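You operate a simulated robot arm through the tools that you are given. There is no shell and no other tool. Be economical: measure what you need, move in short steps, check, and stop when the job is done.

Carry out the task below with a simulated robot arm. There is one attempt and no reset: what you move stays moved.

TASK
Take the swatch holder one and put it in the blue pan.
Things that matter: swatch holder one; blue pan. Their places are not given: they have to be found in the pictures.

It is judged by the outcome, as a careful person would: the job done as asked, and still so three seconds after it is handed in. It fails if anything else is knocked over, pushed out of place, dropped, spilled or broken.

THE ROBOT
A 7-joint arm with a two-finger parallel gripper, fixed in place. Base frame: the origin is at the foot of the arm, x ahead of it, y to its left, z up; the work surface is at about z = 0. Lengths are in mm, angles in degrees, forces in N, time in s.
With the tool pointing down near the work surface it reaches from about 220 to 580 mm from the base axis. Its first joint turns from -66.0 to 66.0 degrees. Payload 2.5 kg.
Tool frame: the origin (TCP) lies between the finger pads and is the grasp point; the fingertips stand 23 mm ahead of it; z points along the fingers, y is the line along which they close. The gripper opens to 94 mm. The fingers are 38 mm wide and 10 mm thick; the gripper's body (54 by 96 mm) begins 39 mm behind the TCP.
Orientation is told as [roll, pitch, yaw] about the base's x, y, z axes, in that order, counted from this pose: with the fingers straight down and closing along the base's y, the tool's x points along the base's -x, its y along +y and its z along -z.

THE INTERFACE
- The arm moves only by the tool play_rows. Its argument "steps" is a list of rows, each a list of 7 numbers: the shift along the tool's x, y, z in units of 30 mm (1.0 is 30 mm), then the turn, a rotation vector about the tool's x, y, z in units of 4 degrees (1.0 is 4 degrees), then the closure in counts, from 0 (fully open) to 255 (shut). In form: [[dx, dy, dz, ax, ay, az, claw], ...]. A call has 1 to 12 rows; each row shifts and turns the commanded pose from where the row before left it, along the tool's axes as they then stand. A call with a number of a shift or a turn outside -1 to 1 is refused whole. A row lasts 0.2 s, in which the tool goes at most 50 mm and 8.6 degrees; a call with a longer step from one row to the next is refused whole, and so is a gripper value outside its range. A pose out of reach is approached as far as the arm can. The call stops where the force on the tool passes 40 N (or 10 N more than at its start, if that is more) or the arm is blocked; 0.2 s more then pass. The fingers move at their own pace (about 108 mm/s each) and stop on an object; they squeeze with about 28 N. The grip force told is the motor's: it shows also when the fingers shut on nothing. Time passes only in rows, and 0.2 s behind the last, so rows that do not move let the fingers close. It gives the time, the measured TCP pose, the force on the tool (base axes), the opening and the grip force at its end, in the units of the frame above (readings bear some noise).
- Cameras (640 x 400 px; columns grow to the right, rows downward): "scene" is fixed at [134.2, -415.7, 560.5]; the picture's right is [0.72, -0.70, 0.00], its down [-0.29, -0.30, -0.91] and it looks along [0.63, 0.65, -0.42] (base axes); focal length 294 px, centre (320, 200). "wrist" rides on the gripper at [-39, 0, -44] in the tool frame; the picture's right is [0.00, -1.00, 0.00], its down [0.97, 0.00, -0.24] and it looks along [0.24, 0.00, 0.97] (tool axes); focal length 218 px, centre (320, 200).
- grab_frame(camera): a new picture of that camera. No time passes.
- pixel_to_xyz(camera, pixels): for up to 12 pixels [column, row] of the newest picture of that camera ("zoom" is the newest enlarged one), the place [x, y, z] in the base frame of the surface seen there, good to about 3 mm. No time passes.
- inspect(camera, box): a new picture of the part [left, top, right, bottom] of that camera's present view, enlarged. No time passes.
- sign_off(): hands the job in; it is judged then, once.

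Work in short steps. Measure before you move; look again where a grasp or a placing could have gone wrong, and mend it. You have 60 turns and 30 pictures in all, the two below and enlarged ones among them. Open the gripper and draw the arm clear of the work before you hand the job in, unless the task says otherwise; then end with one line.

The tools are called after "Call:" by a JSON object that holds its "name" and its "arguments". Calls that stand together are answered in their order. play_rows: Moves the arm, as the interface text tells. Its arguments: {"type":"object","properties":{"steps":{"type":"array","items":{"type":"array","items":{"type":"number"}}}},"required":["steps"]} The other tools are called the same way: grab_frame (camera) takes a picture; pixel_to_xyz (camera, pixels) gives the place of the surface under pixels of a picture; inspect (camera, box) takes an enlarged picture of a part of a camera's view; sign_off () hands the job in.

At the start:

```text
t: 0.0
ee_pos: [451.9, 45.2, 389.2]
tool_rot: [-0.1, 0.1, 0.0]
ft_force: [-0.7, -0.3, 0.1]
gripper_width: 94.0
grip_force: 0.1
```

scene: 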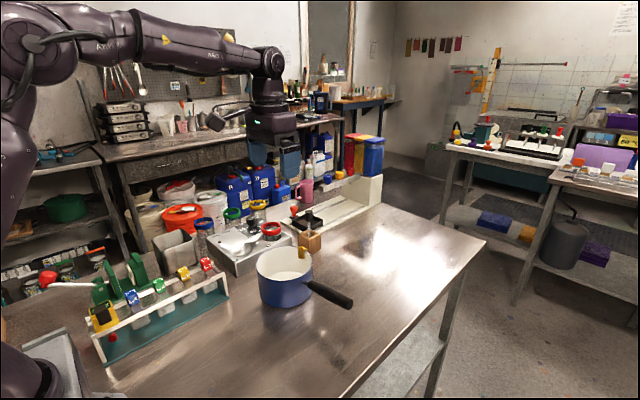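
wrist: 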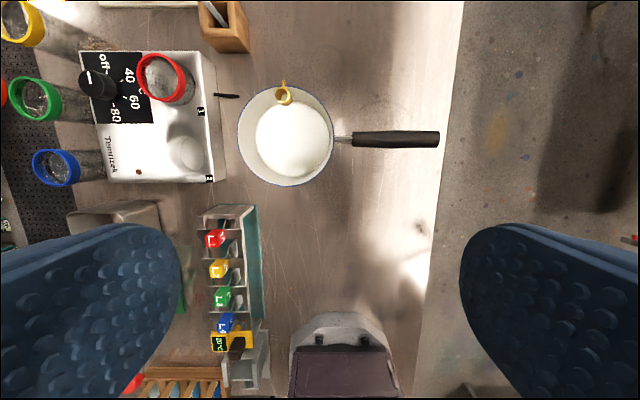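

I start by enlarging the rack with colored labeled items (wrist 200-270, 200-390) and the scene rack.

Call:
{"name": "inspect", "arguments": {"camera": "wrist", "box": [170, 190, 300, 390]}}

Call:
{"name": "inspect", "arguments": {"camera": "scene", "box": [30, 220, 240, 370]}}

```text
2.00 times, centred on (235, 290) of wrist
```

zoom: 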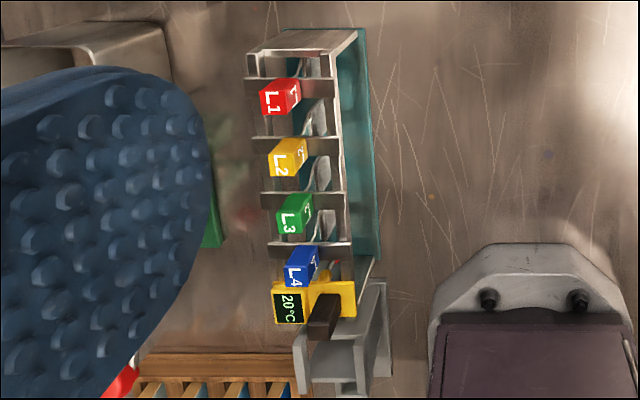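

```text
2.67 times, centred on (135, 295) of scene
```

zoom: 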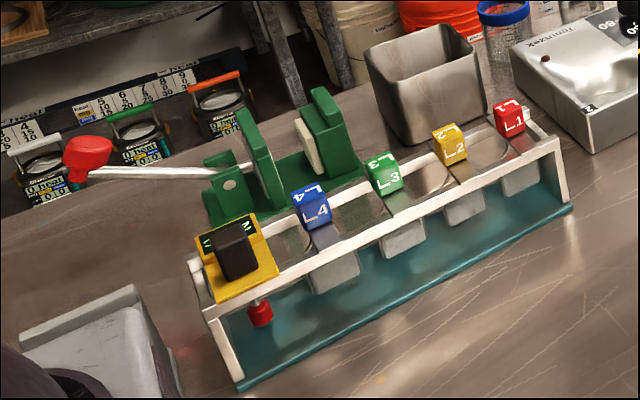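

The L1 red holder sits at zoom (510,117), hanging in the rack. I'll measure it, the rack rails, and the pan.

Call:
{"name": "pixel_to_xyz", "arguments": {"camera": "zoom", "pixels": [[508, 104], [512, 124], [500, 115], [523, 120], [521, 180], [555, 145], [527, 115], [455, 150], [468, 212], [565, 205], [480, 130], [450, 130]]}}

Call:
{"name": "pixel_to_xyz", "arguments": {"camera": "wrist", "pixels": [[213, 238], [221, 236], [219, 268], [238, 138], [334, 138], [285, 88], [285, 186], [300, 140], [284, 95], [208, 220], [224, 208], [245, 208]]}}

Call:
{"name": "inspect", "arguments": {"camera": "scene", "box": [165, 225, 345, 325]}}

```text
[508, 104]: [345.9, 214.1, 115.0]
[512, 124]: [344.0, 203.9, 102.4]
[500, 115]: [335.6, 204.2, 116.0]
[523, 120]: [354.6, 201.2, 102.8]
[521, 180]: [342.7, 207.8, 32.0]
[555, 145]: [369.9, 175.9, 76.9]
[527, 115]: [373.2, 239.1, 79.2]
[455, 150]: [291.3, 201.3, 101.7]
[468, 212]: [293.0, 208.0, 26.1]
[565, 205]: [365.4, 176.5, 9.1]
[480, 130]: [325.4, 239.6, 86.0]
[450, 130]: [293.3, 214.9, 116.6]
```

```text
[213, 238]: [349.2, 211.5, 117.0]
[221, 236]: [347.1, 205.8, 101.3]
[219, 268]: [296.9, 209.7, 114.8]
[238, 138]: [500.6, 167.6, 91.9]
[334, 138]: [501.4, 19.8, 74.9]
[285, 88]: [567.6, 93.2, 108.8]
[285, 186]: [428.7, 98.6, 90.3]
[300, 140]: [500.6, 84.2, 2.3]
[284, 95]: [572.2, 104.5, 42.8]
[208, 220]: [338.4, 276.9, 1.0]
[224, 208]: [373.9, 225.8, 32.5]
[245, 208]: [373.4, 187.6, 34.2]
```

```text
3.56 times, centred on (255, 275) of scene
```

zoom: 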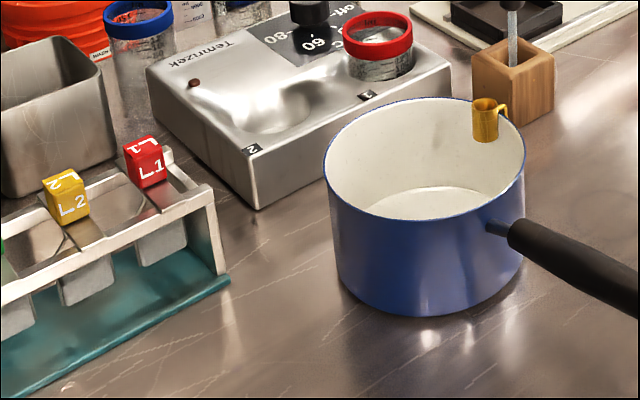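

L1's block is about (345,211), top z≈116; the pan centre is about (500,94), rim z≈91. I move above L1, staying high for a closer look.

Call:
{"name": "play_rows", "arguments": {"steps": [[0.51, 0.79, 0.61, 0, 0, 0, 0], [0.51, 0.79, 0.61, 0, 0, 0, 0], [0.51, 0.79, 0.61, 0, 0, 0, 0], [0.51, 0.79, 0.61, 0, 0, 0, 0], [0.51, 0.79, 0.61, 0, 0, 0, 0], [0.51, 0.79, 0.61, 0, 0, 0, 0], [0.51, 0.79, 0.61, 0, 0, 0, 0], [0, 0, 0, 0, 0, 0, 0]]}}

Call:
{"name": "grab_frame", "arguments": {"camera": "wrist"}}

Call:
{"name": "inspect", "arguments": {"camera": "wrist", "box": [240, 120, 400, 220]}}

```text
t: 1.8
ee_pos: [344.2, 212.9, 260.3]
tool_rot: [0.1, 0.0, 0.1]
ft_force: [0.6, -0.8, -0.5]
gripper_width: 94.1
grip_force: 0.1
```

```text
24 pictures are left
```

wrist: 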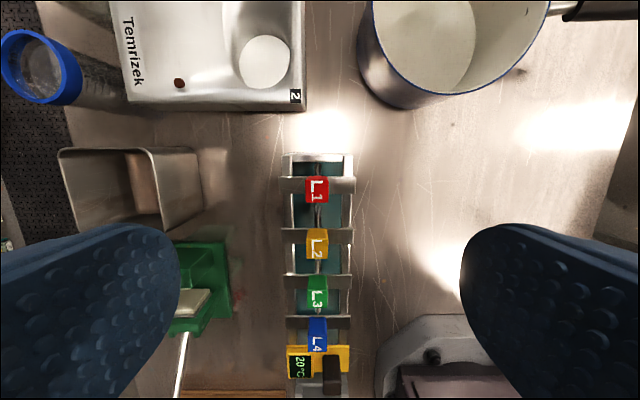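

```text
4.00 times, centred on (320, 170) of wrist
```

zoom: 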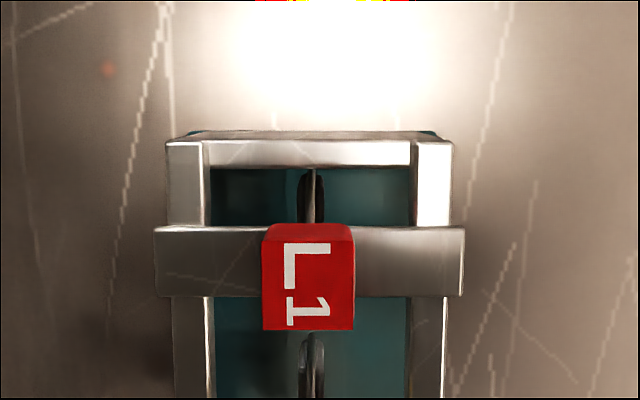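

The holder is a crossbar resting on the rails with the red block on top and a thin plate hanging below. I measure block edges and bar heights.

Call:
{"name": "pixel_to_xyz", "arguments": {"camera": "zoom", "pixels": [[270, 280], [346, 280], [308, 245], [308, 322], [200, 260], [420, 260], [160, 260], [460, 260], [185, 340], [430, 180], [308, 350], [312, 200]]}}

Call:
{"name": "pixel_to_xyz", "arguments": {"camera": "wrist", "pixels": [[380, 20], [460, 100], [378, 80], [450, 40], [205, 255], [185, 300]]}}

```text
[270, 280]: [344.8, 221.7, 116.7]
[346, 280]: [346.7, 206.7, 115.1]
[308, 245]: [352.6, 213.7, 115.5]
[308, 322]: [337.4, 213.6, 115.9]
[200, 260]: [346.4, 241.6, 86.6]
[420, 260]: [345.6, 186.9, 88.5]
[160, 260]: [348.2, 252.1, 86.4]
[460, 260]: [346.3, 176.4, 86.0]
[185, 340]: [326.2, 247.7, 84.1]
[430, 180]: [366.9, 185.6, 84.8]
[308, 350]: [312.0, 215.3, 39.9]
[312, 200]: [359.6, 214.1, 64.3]
```

```text
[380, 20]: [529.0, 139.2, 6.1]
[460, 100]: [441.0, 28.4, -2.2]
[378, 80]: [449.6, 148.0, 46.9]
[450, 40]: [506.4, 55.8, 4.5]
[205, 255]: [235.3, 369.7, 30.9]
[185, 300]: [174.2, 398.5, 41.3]
```

Block centre (345.5, 214), top 116, bar top 87. I'll descend in two goes with the fingers half closed, tips ending just above the bar.

Call:
{"name": "play_rows", "arguments": {"steps": [[-0.05, 0.04, 0.6, 0, 0, 0, 119], [0, 0, 0.8, 0, 0, 0, 119], [0, 0, 0.8, 0, 0, 0, 119], [0, 0, 0.8, 0, 0, 0, 119], [0, 0, 0.6, 0, 0, 0, 119], [0, 0, 0, 0, 0, 0, 119]]}}

Call:
{"name": "grab_frame", "arguments": {"camera": "scene"}}

```text
t: 3.2
ee_pos: [346.3, 213.0, 152.7]
tool_rot: [0.1, -0.1, 0.0]
ft_force: [-0.3, 0.1, -0.2]
gripper_width: 50.0
grip_force: 0.1
```

```text
22 pictures are left
```

scene: 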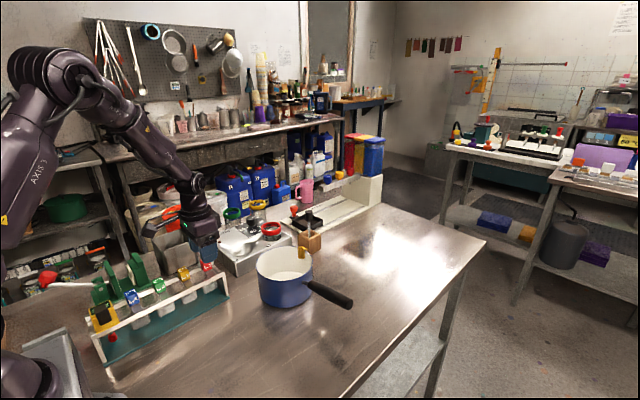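

The way is clear; I go down the last 37 mm and close the fingers on the block.

Call:
{"name": "play_rows", "arguments": {"steps": [[0.02, 0.03, 0.6, 0, 0, 0, 119], [0, 0, 0.4, 0, 0, 0, 119], [0, 0, 0.24, 0, 0, 0, 119], [0, 0, 0, 0, 0, 0, 255], [0, 0, 0, 0, 0, 0, 255], [0, 0, 0, 0, 0, 0, 255]]}}

Call:
{"name": "inspect", "arguments": {"camera": "scene", "box": [130, 200, 290, 300]}}

```text
t: 4.6
ee_pos: [345.0, 212.5, 115.6]
tool_rot: [0.0, 0.0, 0.1]
ft_force: [-0.7, 0.2, -1.2]
gripper_width: 20.5
grip_force: 28.4
```

```text
4.00 times, centred on (210, 250) of scene
```

zoom: 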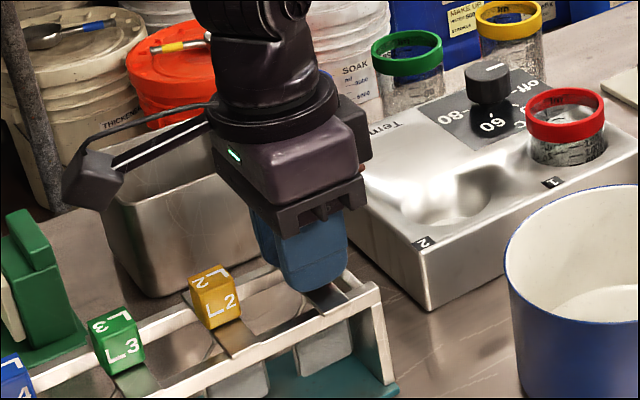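

Gripped at 20.5 mm with 28 N. I lift straight up about 130 mm.

Call:
{"name": "play_rows", "arguments": {"steps": [[0, 0, -0.3, 0, 0, 0, 255], [0, 0, -0.5, 0, 0, 0, 255], [0, 0, -0.6, 0, 0, 0, 255], [0, 0, -0.6, 0, 0, 0, 255], [0, 0, -0.6, 0, 0, 0, 255], [0, 0, -0.6, 0, 0, 0, 255], [0, 0, -0.6, 0, 0, 0, 255], [0, 0, -0.5, 0, 0, 0, 255], [0, 0, 0, 0, 0, 0, 255]]}}

Call:
{"name": "inspect", "arguments": {"camera": "scene", "box": [90, 160, 346, 320]}}

```text
t: 6.6
ee_pos: [344.6, 213.0, 244.6]
tool_rot: [0.0, 0.0, 0.1]
ft_force: [0.5, 0.7, -1.1]
gripper_width: 20.3
grip_force: 27.8
```

```text
2.50 times, centred on (218, 240) of scene
```

zoom: 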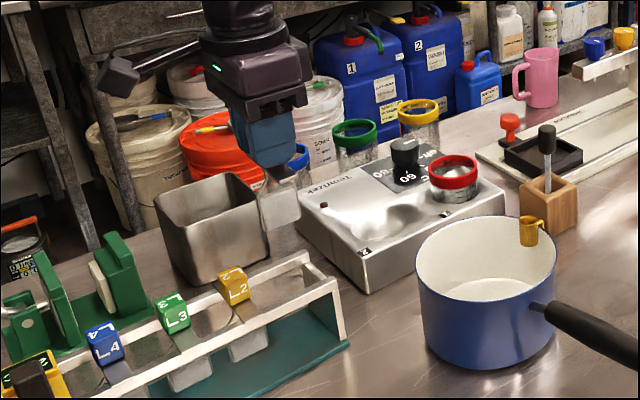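

The holder is free of the rack. I measure the hanging plate's bottom (zoom 282,222) and the pan rim again.

Call:
{"name": "pixel_to_xyz", "arguments": {"camera": "zoom", "pixels": [[275, 228], [294, 222], [280, 205], [268, 175], [421, 255], [556, 255], [490, 217], [520, 222], [535, 240], [450, 290], [485, 288], [460, 190]]}}

```text
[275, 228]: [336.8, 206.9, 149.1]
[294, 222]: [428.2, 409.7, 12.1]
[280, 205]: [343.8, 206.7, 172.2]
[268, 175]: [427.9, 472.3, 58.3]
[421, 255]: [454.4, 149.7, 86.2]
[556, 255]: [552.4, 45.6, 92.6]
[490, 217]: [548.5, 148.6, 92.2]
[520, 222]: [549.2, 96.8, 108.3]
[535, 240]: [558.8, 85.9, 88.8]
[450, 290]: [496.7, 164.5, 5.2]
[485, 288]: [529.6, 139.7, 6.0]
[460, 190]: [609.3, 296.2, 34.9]
```

Plate bottom hangs ~98 mm below the TCP, now at z≈147, clear of the 91 mm rim. I move across to (497,94) above the pan.

Call:
{"name": "play_rows", "arguments": {"steps": [[-0.3, -0.25, 0, 0, 0, 0, 255], [-0.63, -0.49, 0, 0, 0, 0, 255], [-0.63, -0.49, 0, 0, 0, 0, 255], [-0.63, -0.49, 0, 0, 0, 0, 255], [-0.63, -0.49, 0, 0, 0, 0, 255], [-0.63, -0.49, 0, 0, 0, 0, 255], [-0.63, -0.49, 0, 0, 0, 0, 255], [-0.63, -0.49, 0, 0, 0, 0, 255], [-0.36, -0.29, 0, 0, 0, 0, 255], [0, 0, 0, 0, 0, 0, 255]]}}

Call:
{"name": "grab_frame", "arguments": {"camera": "wrist"}}

Call:
{"name": "inspect", "arguments": {"camera": "scene", "box": [200, 180, 392, 300]}}

```text
t: 8.8
ee_pos: [496.8, 93.9, 245.0]
tool_rot: [-0.1, 0.0, -0.1]
ft_force: [-0.6, 0.1, -0.2]
gripper_width: 20.3
grip_force: 28.2
```

```text
19 pictures are left
```

wrist: 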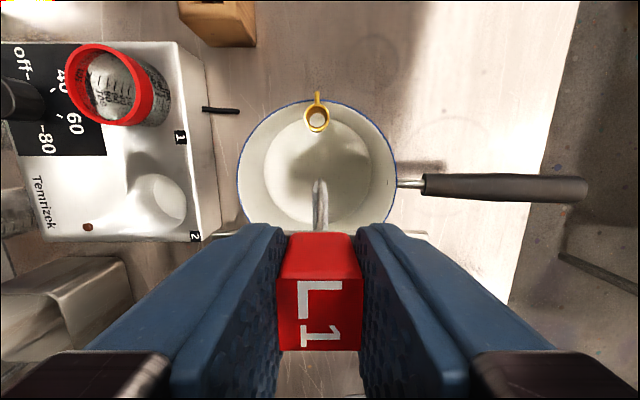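

```text
3.33 times, centred on (296, 240) of scene
```

zoom: 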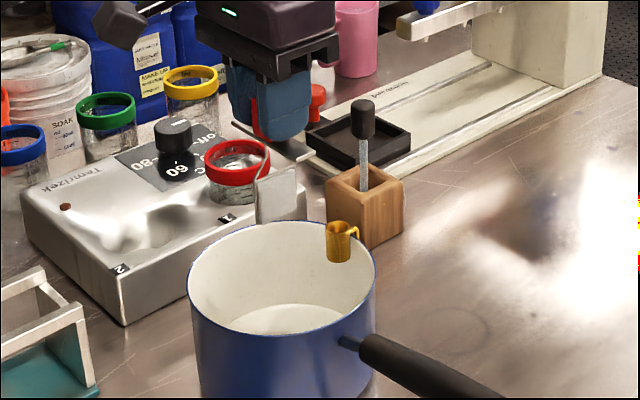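

Pan is centred under the tool (cols 237–397, middle 317). I descend to TCP z≈125 first.

Call:
{"name": "play_rows", "arguments": {"steps": [[0, 0, 0.4, 0, 0, 0, 255], [0, 0, 0.6, 0, 0, 0, 255], [0, 0, 0.6, 0, 0, 0, 255], [0, 0, 0.6, 0, 0, 0, 255], [0, 0, 0.6, 0, 0, 0, 255], [0, 0, 0.6, 0, 0, 0, 255], [0, 0, 0.4, 0, 0, 0, 255], [0, 0, 0.2, 0, 0, 0, 255], [0, 0, 0, 0, 0, 0, 255]]}}

Call:
{"name": "inspect", "arguments": {"camera": "scene", "box": [200, 200, 360, 300]}}

```text
t: 10.8
ee_pos: [497.2, 93.1, 124.8]
tool_rot: [0.0, 0.1, 0.0]
ft_force: [0.1, 0.1, 0.0]
gripper_width: 20.4
grip_force: 28.0
```

```text
4.00 times, centred on (280, 250) of scene
```

zoom: 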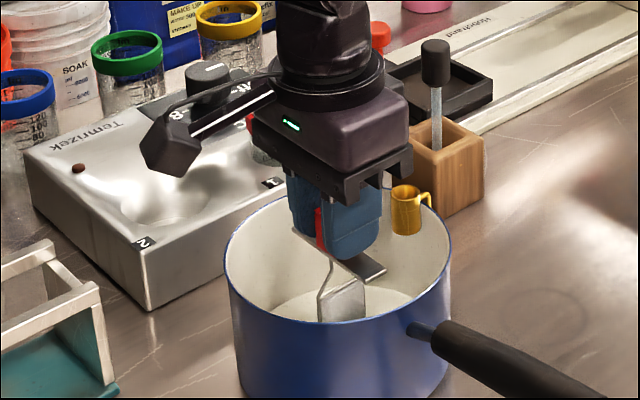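

It is inside the pan and clear of the walls and yellow cup. I lower in small steps to just above the floor (TCP ≈104).

Call:
{"name": "play_rows", "arguments": {"steps": [[0, 0, 0.3, 0, 0, 0, 255], [0, 0, 0.2, 0, 0, 0, 255], [0, 0, 0.1, 0, 0, 0, 255], [0, 0, 0.07, 0, 0, 0, 255], [0, 0, 0, 0, 0, 0, 255]]}}

```text
t: 12.0
ee_pos: [496.0, 94.1, 104.4]
tool_rot: [-0.1, 0.0, 0.1]
ft_force: [0.2, -0.3, -0.6]
gripper_width: 20.6
grip_force: 28.2
```

Call:
{"name": "play_rows", "arguments": {"steps": [[0, 0, 0.06, 0, 0, 0, 255], [0, 0, 0, 0, 0, 0, 255]]}}

Call:
{"name": "inspect", "arguments": {"camera": "scene", "box": [200, 200, 360, 300]}}

```text
t: 12.6
ee_pos: [497.6, 95.7, 103.0]
tool_rot: [0.0, -0.1, 0.0]
ft_force: [-1.3, -0.2, 3.2]
gripper_width: 20.2
grip_force: 28.0
```

```text
4.00 times, centred on (280, 250) of scene
```

zoom: 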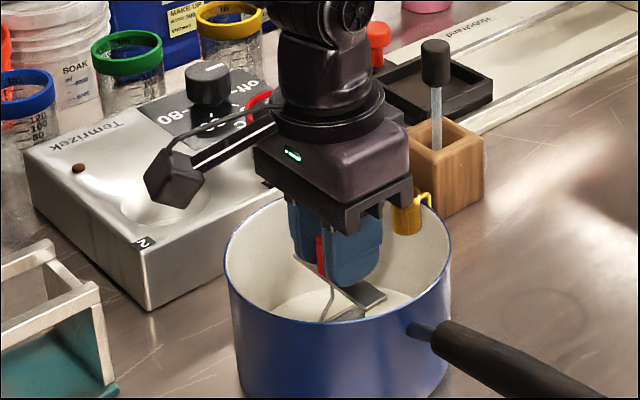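

Light contact (3 N) with the pan floor. I open gently to ~50 mm, keeping the fingers inside the rim, and then lift out.

Call:
{"name": "play_rows", "arguments": {"steps": [[0, 0, 0, 0, 0, 0, 180], [0, 0, 0, 0, 0, 0, 150], [0, 0, 0, 0, 0, 0, 130], [0, 0, 0, 0, 0, 0, 119], [0, 0, 0, 0, 0, 0, 119]]}}

Call:
{"name": "inspect", "arguments": {"camera": "scene", "box": [200, 200, 360, 300]}}

Call:
{"name": "grab_frame", "arguments": {"camera": "wrist"}}

```text
t: 13.8
ee_pos: [496.9, 94.0, 102.4]
tool_rot: [0.1, -0.1, 0.0]
ft_force: [-0.2, -0.3, -0.3]
gripper_width: 50.2
grip_force: 0.3
```

```text
4.00 times, centred on (280, 250) of scene
```

zoom: 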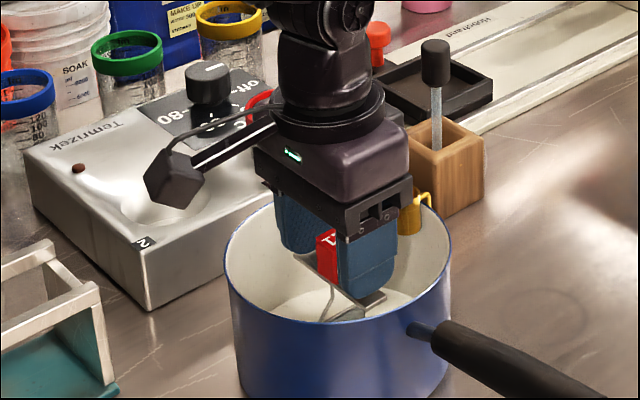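

```text
14 pictures are left
```

wrist: 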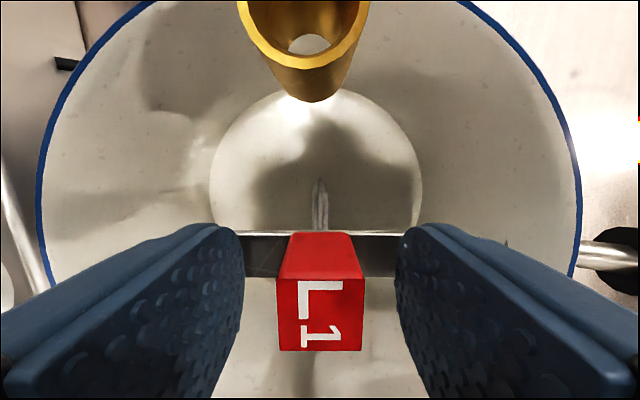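

The holder stands on its own in the pan, both fingers clear of the block. I lift straight up.

Call:
{"name": "play_rows", "arguments": {"steps": [[0, 0, -0.3, 0, 0, 0, 119], [0, 0, -0.5, 0, 0, 0, 119], [0, 0, -0.8, 0, 0, 0, 119], [0, 0, -0.9, 0, 0, 0, 119], [0, 0, -0.9, 0, 0, 0, 119], [0, 0, -0.9, 0, 0, 0, 119], [0, 0, -0.9, 0, 0, 0, 119], [0, 0, -0.9, 0, 0, 0, 0], [0, 0, 0, 0, 0, 0, 0], [0, 0, 0, 0, 0, 0, 0]]}}

Call:
{"name": "inspect", "arguments": {"camera": "scene", "box": [200, 200, 360, 300]}}

Call:
{"name": "grab_frame", "arguments": {"camera": "scene"}}

```text
t: 16.0
ee_pos: [495.8, 93.8, 284.2]
tool_rot: [0.0, 0.0, 0.0]
ft_force: [-1.0, 0.2, 0.2]
gripper_width: 93.9
grip_force: 0.1
```

```text
4.00 times, centred on (280, 250) of scene
```

zoom: 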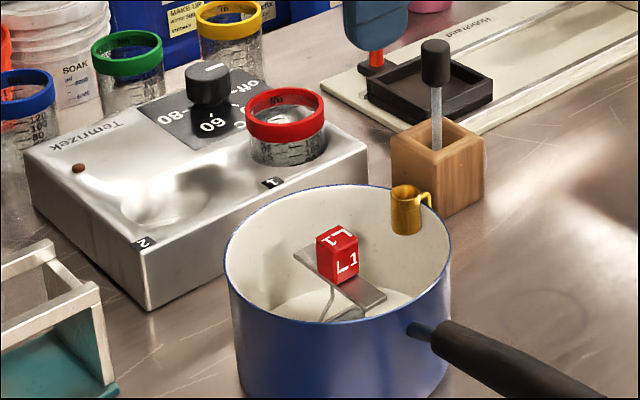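

```text
12 pictures are left
```

scene: 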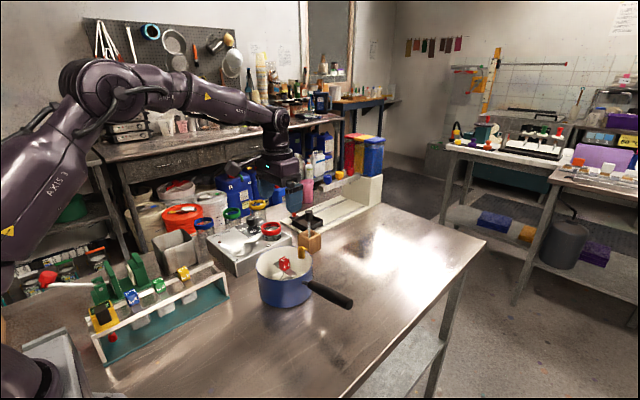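

The L1 holder stands in the pan with nothing else disturbed, the gripper is open and the arm is clear. I hand it in.

Call:
{"name": "sign_off", "arguments": {}}

```text
The job is handed in.
```

Swatch holder one (the red L1 holder) is standing upright in the blue pan, and nothing else was moved.
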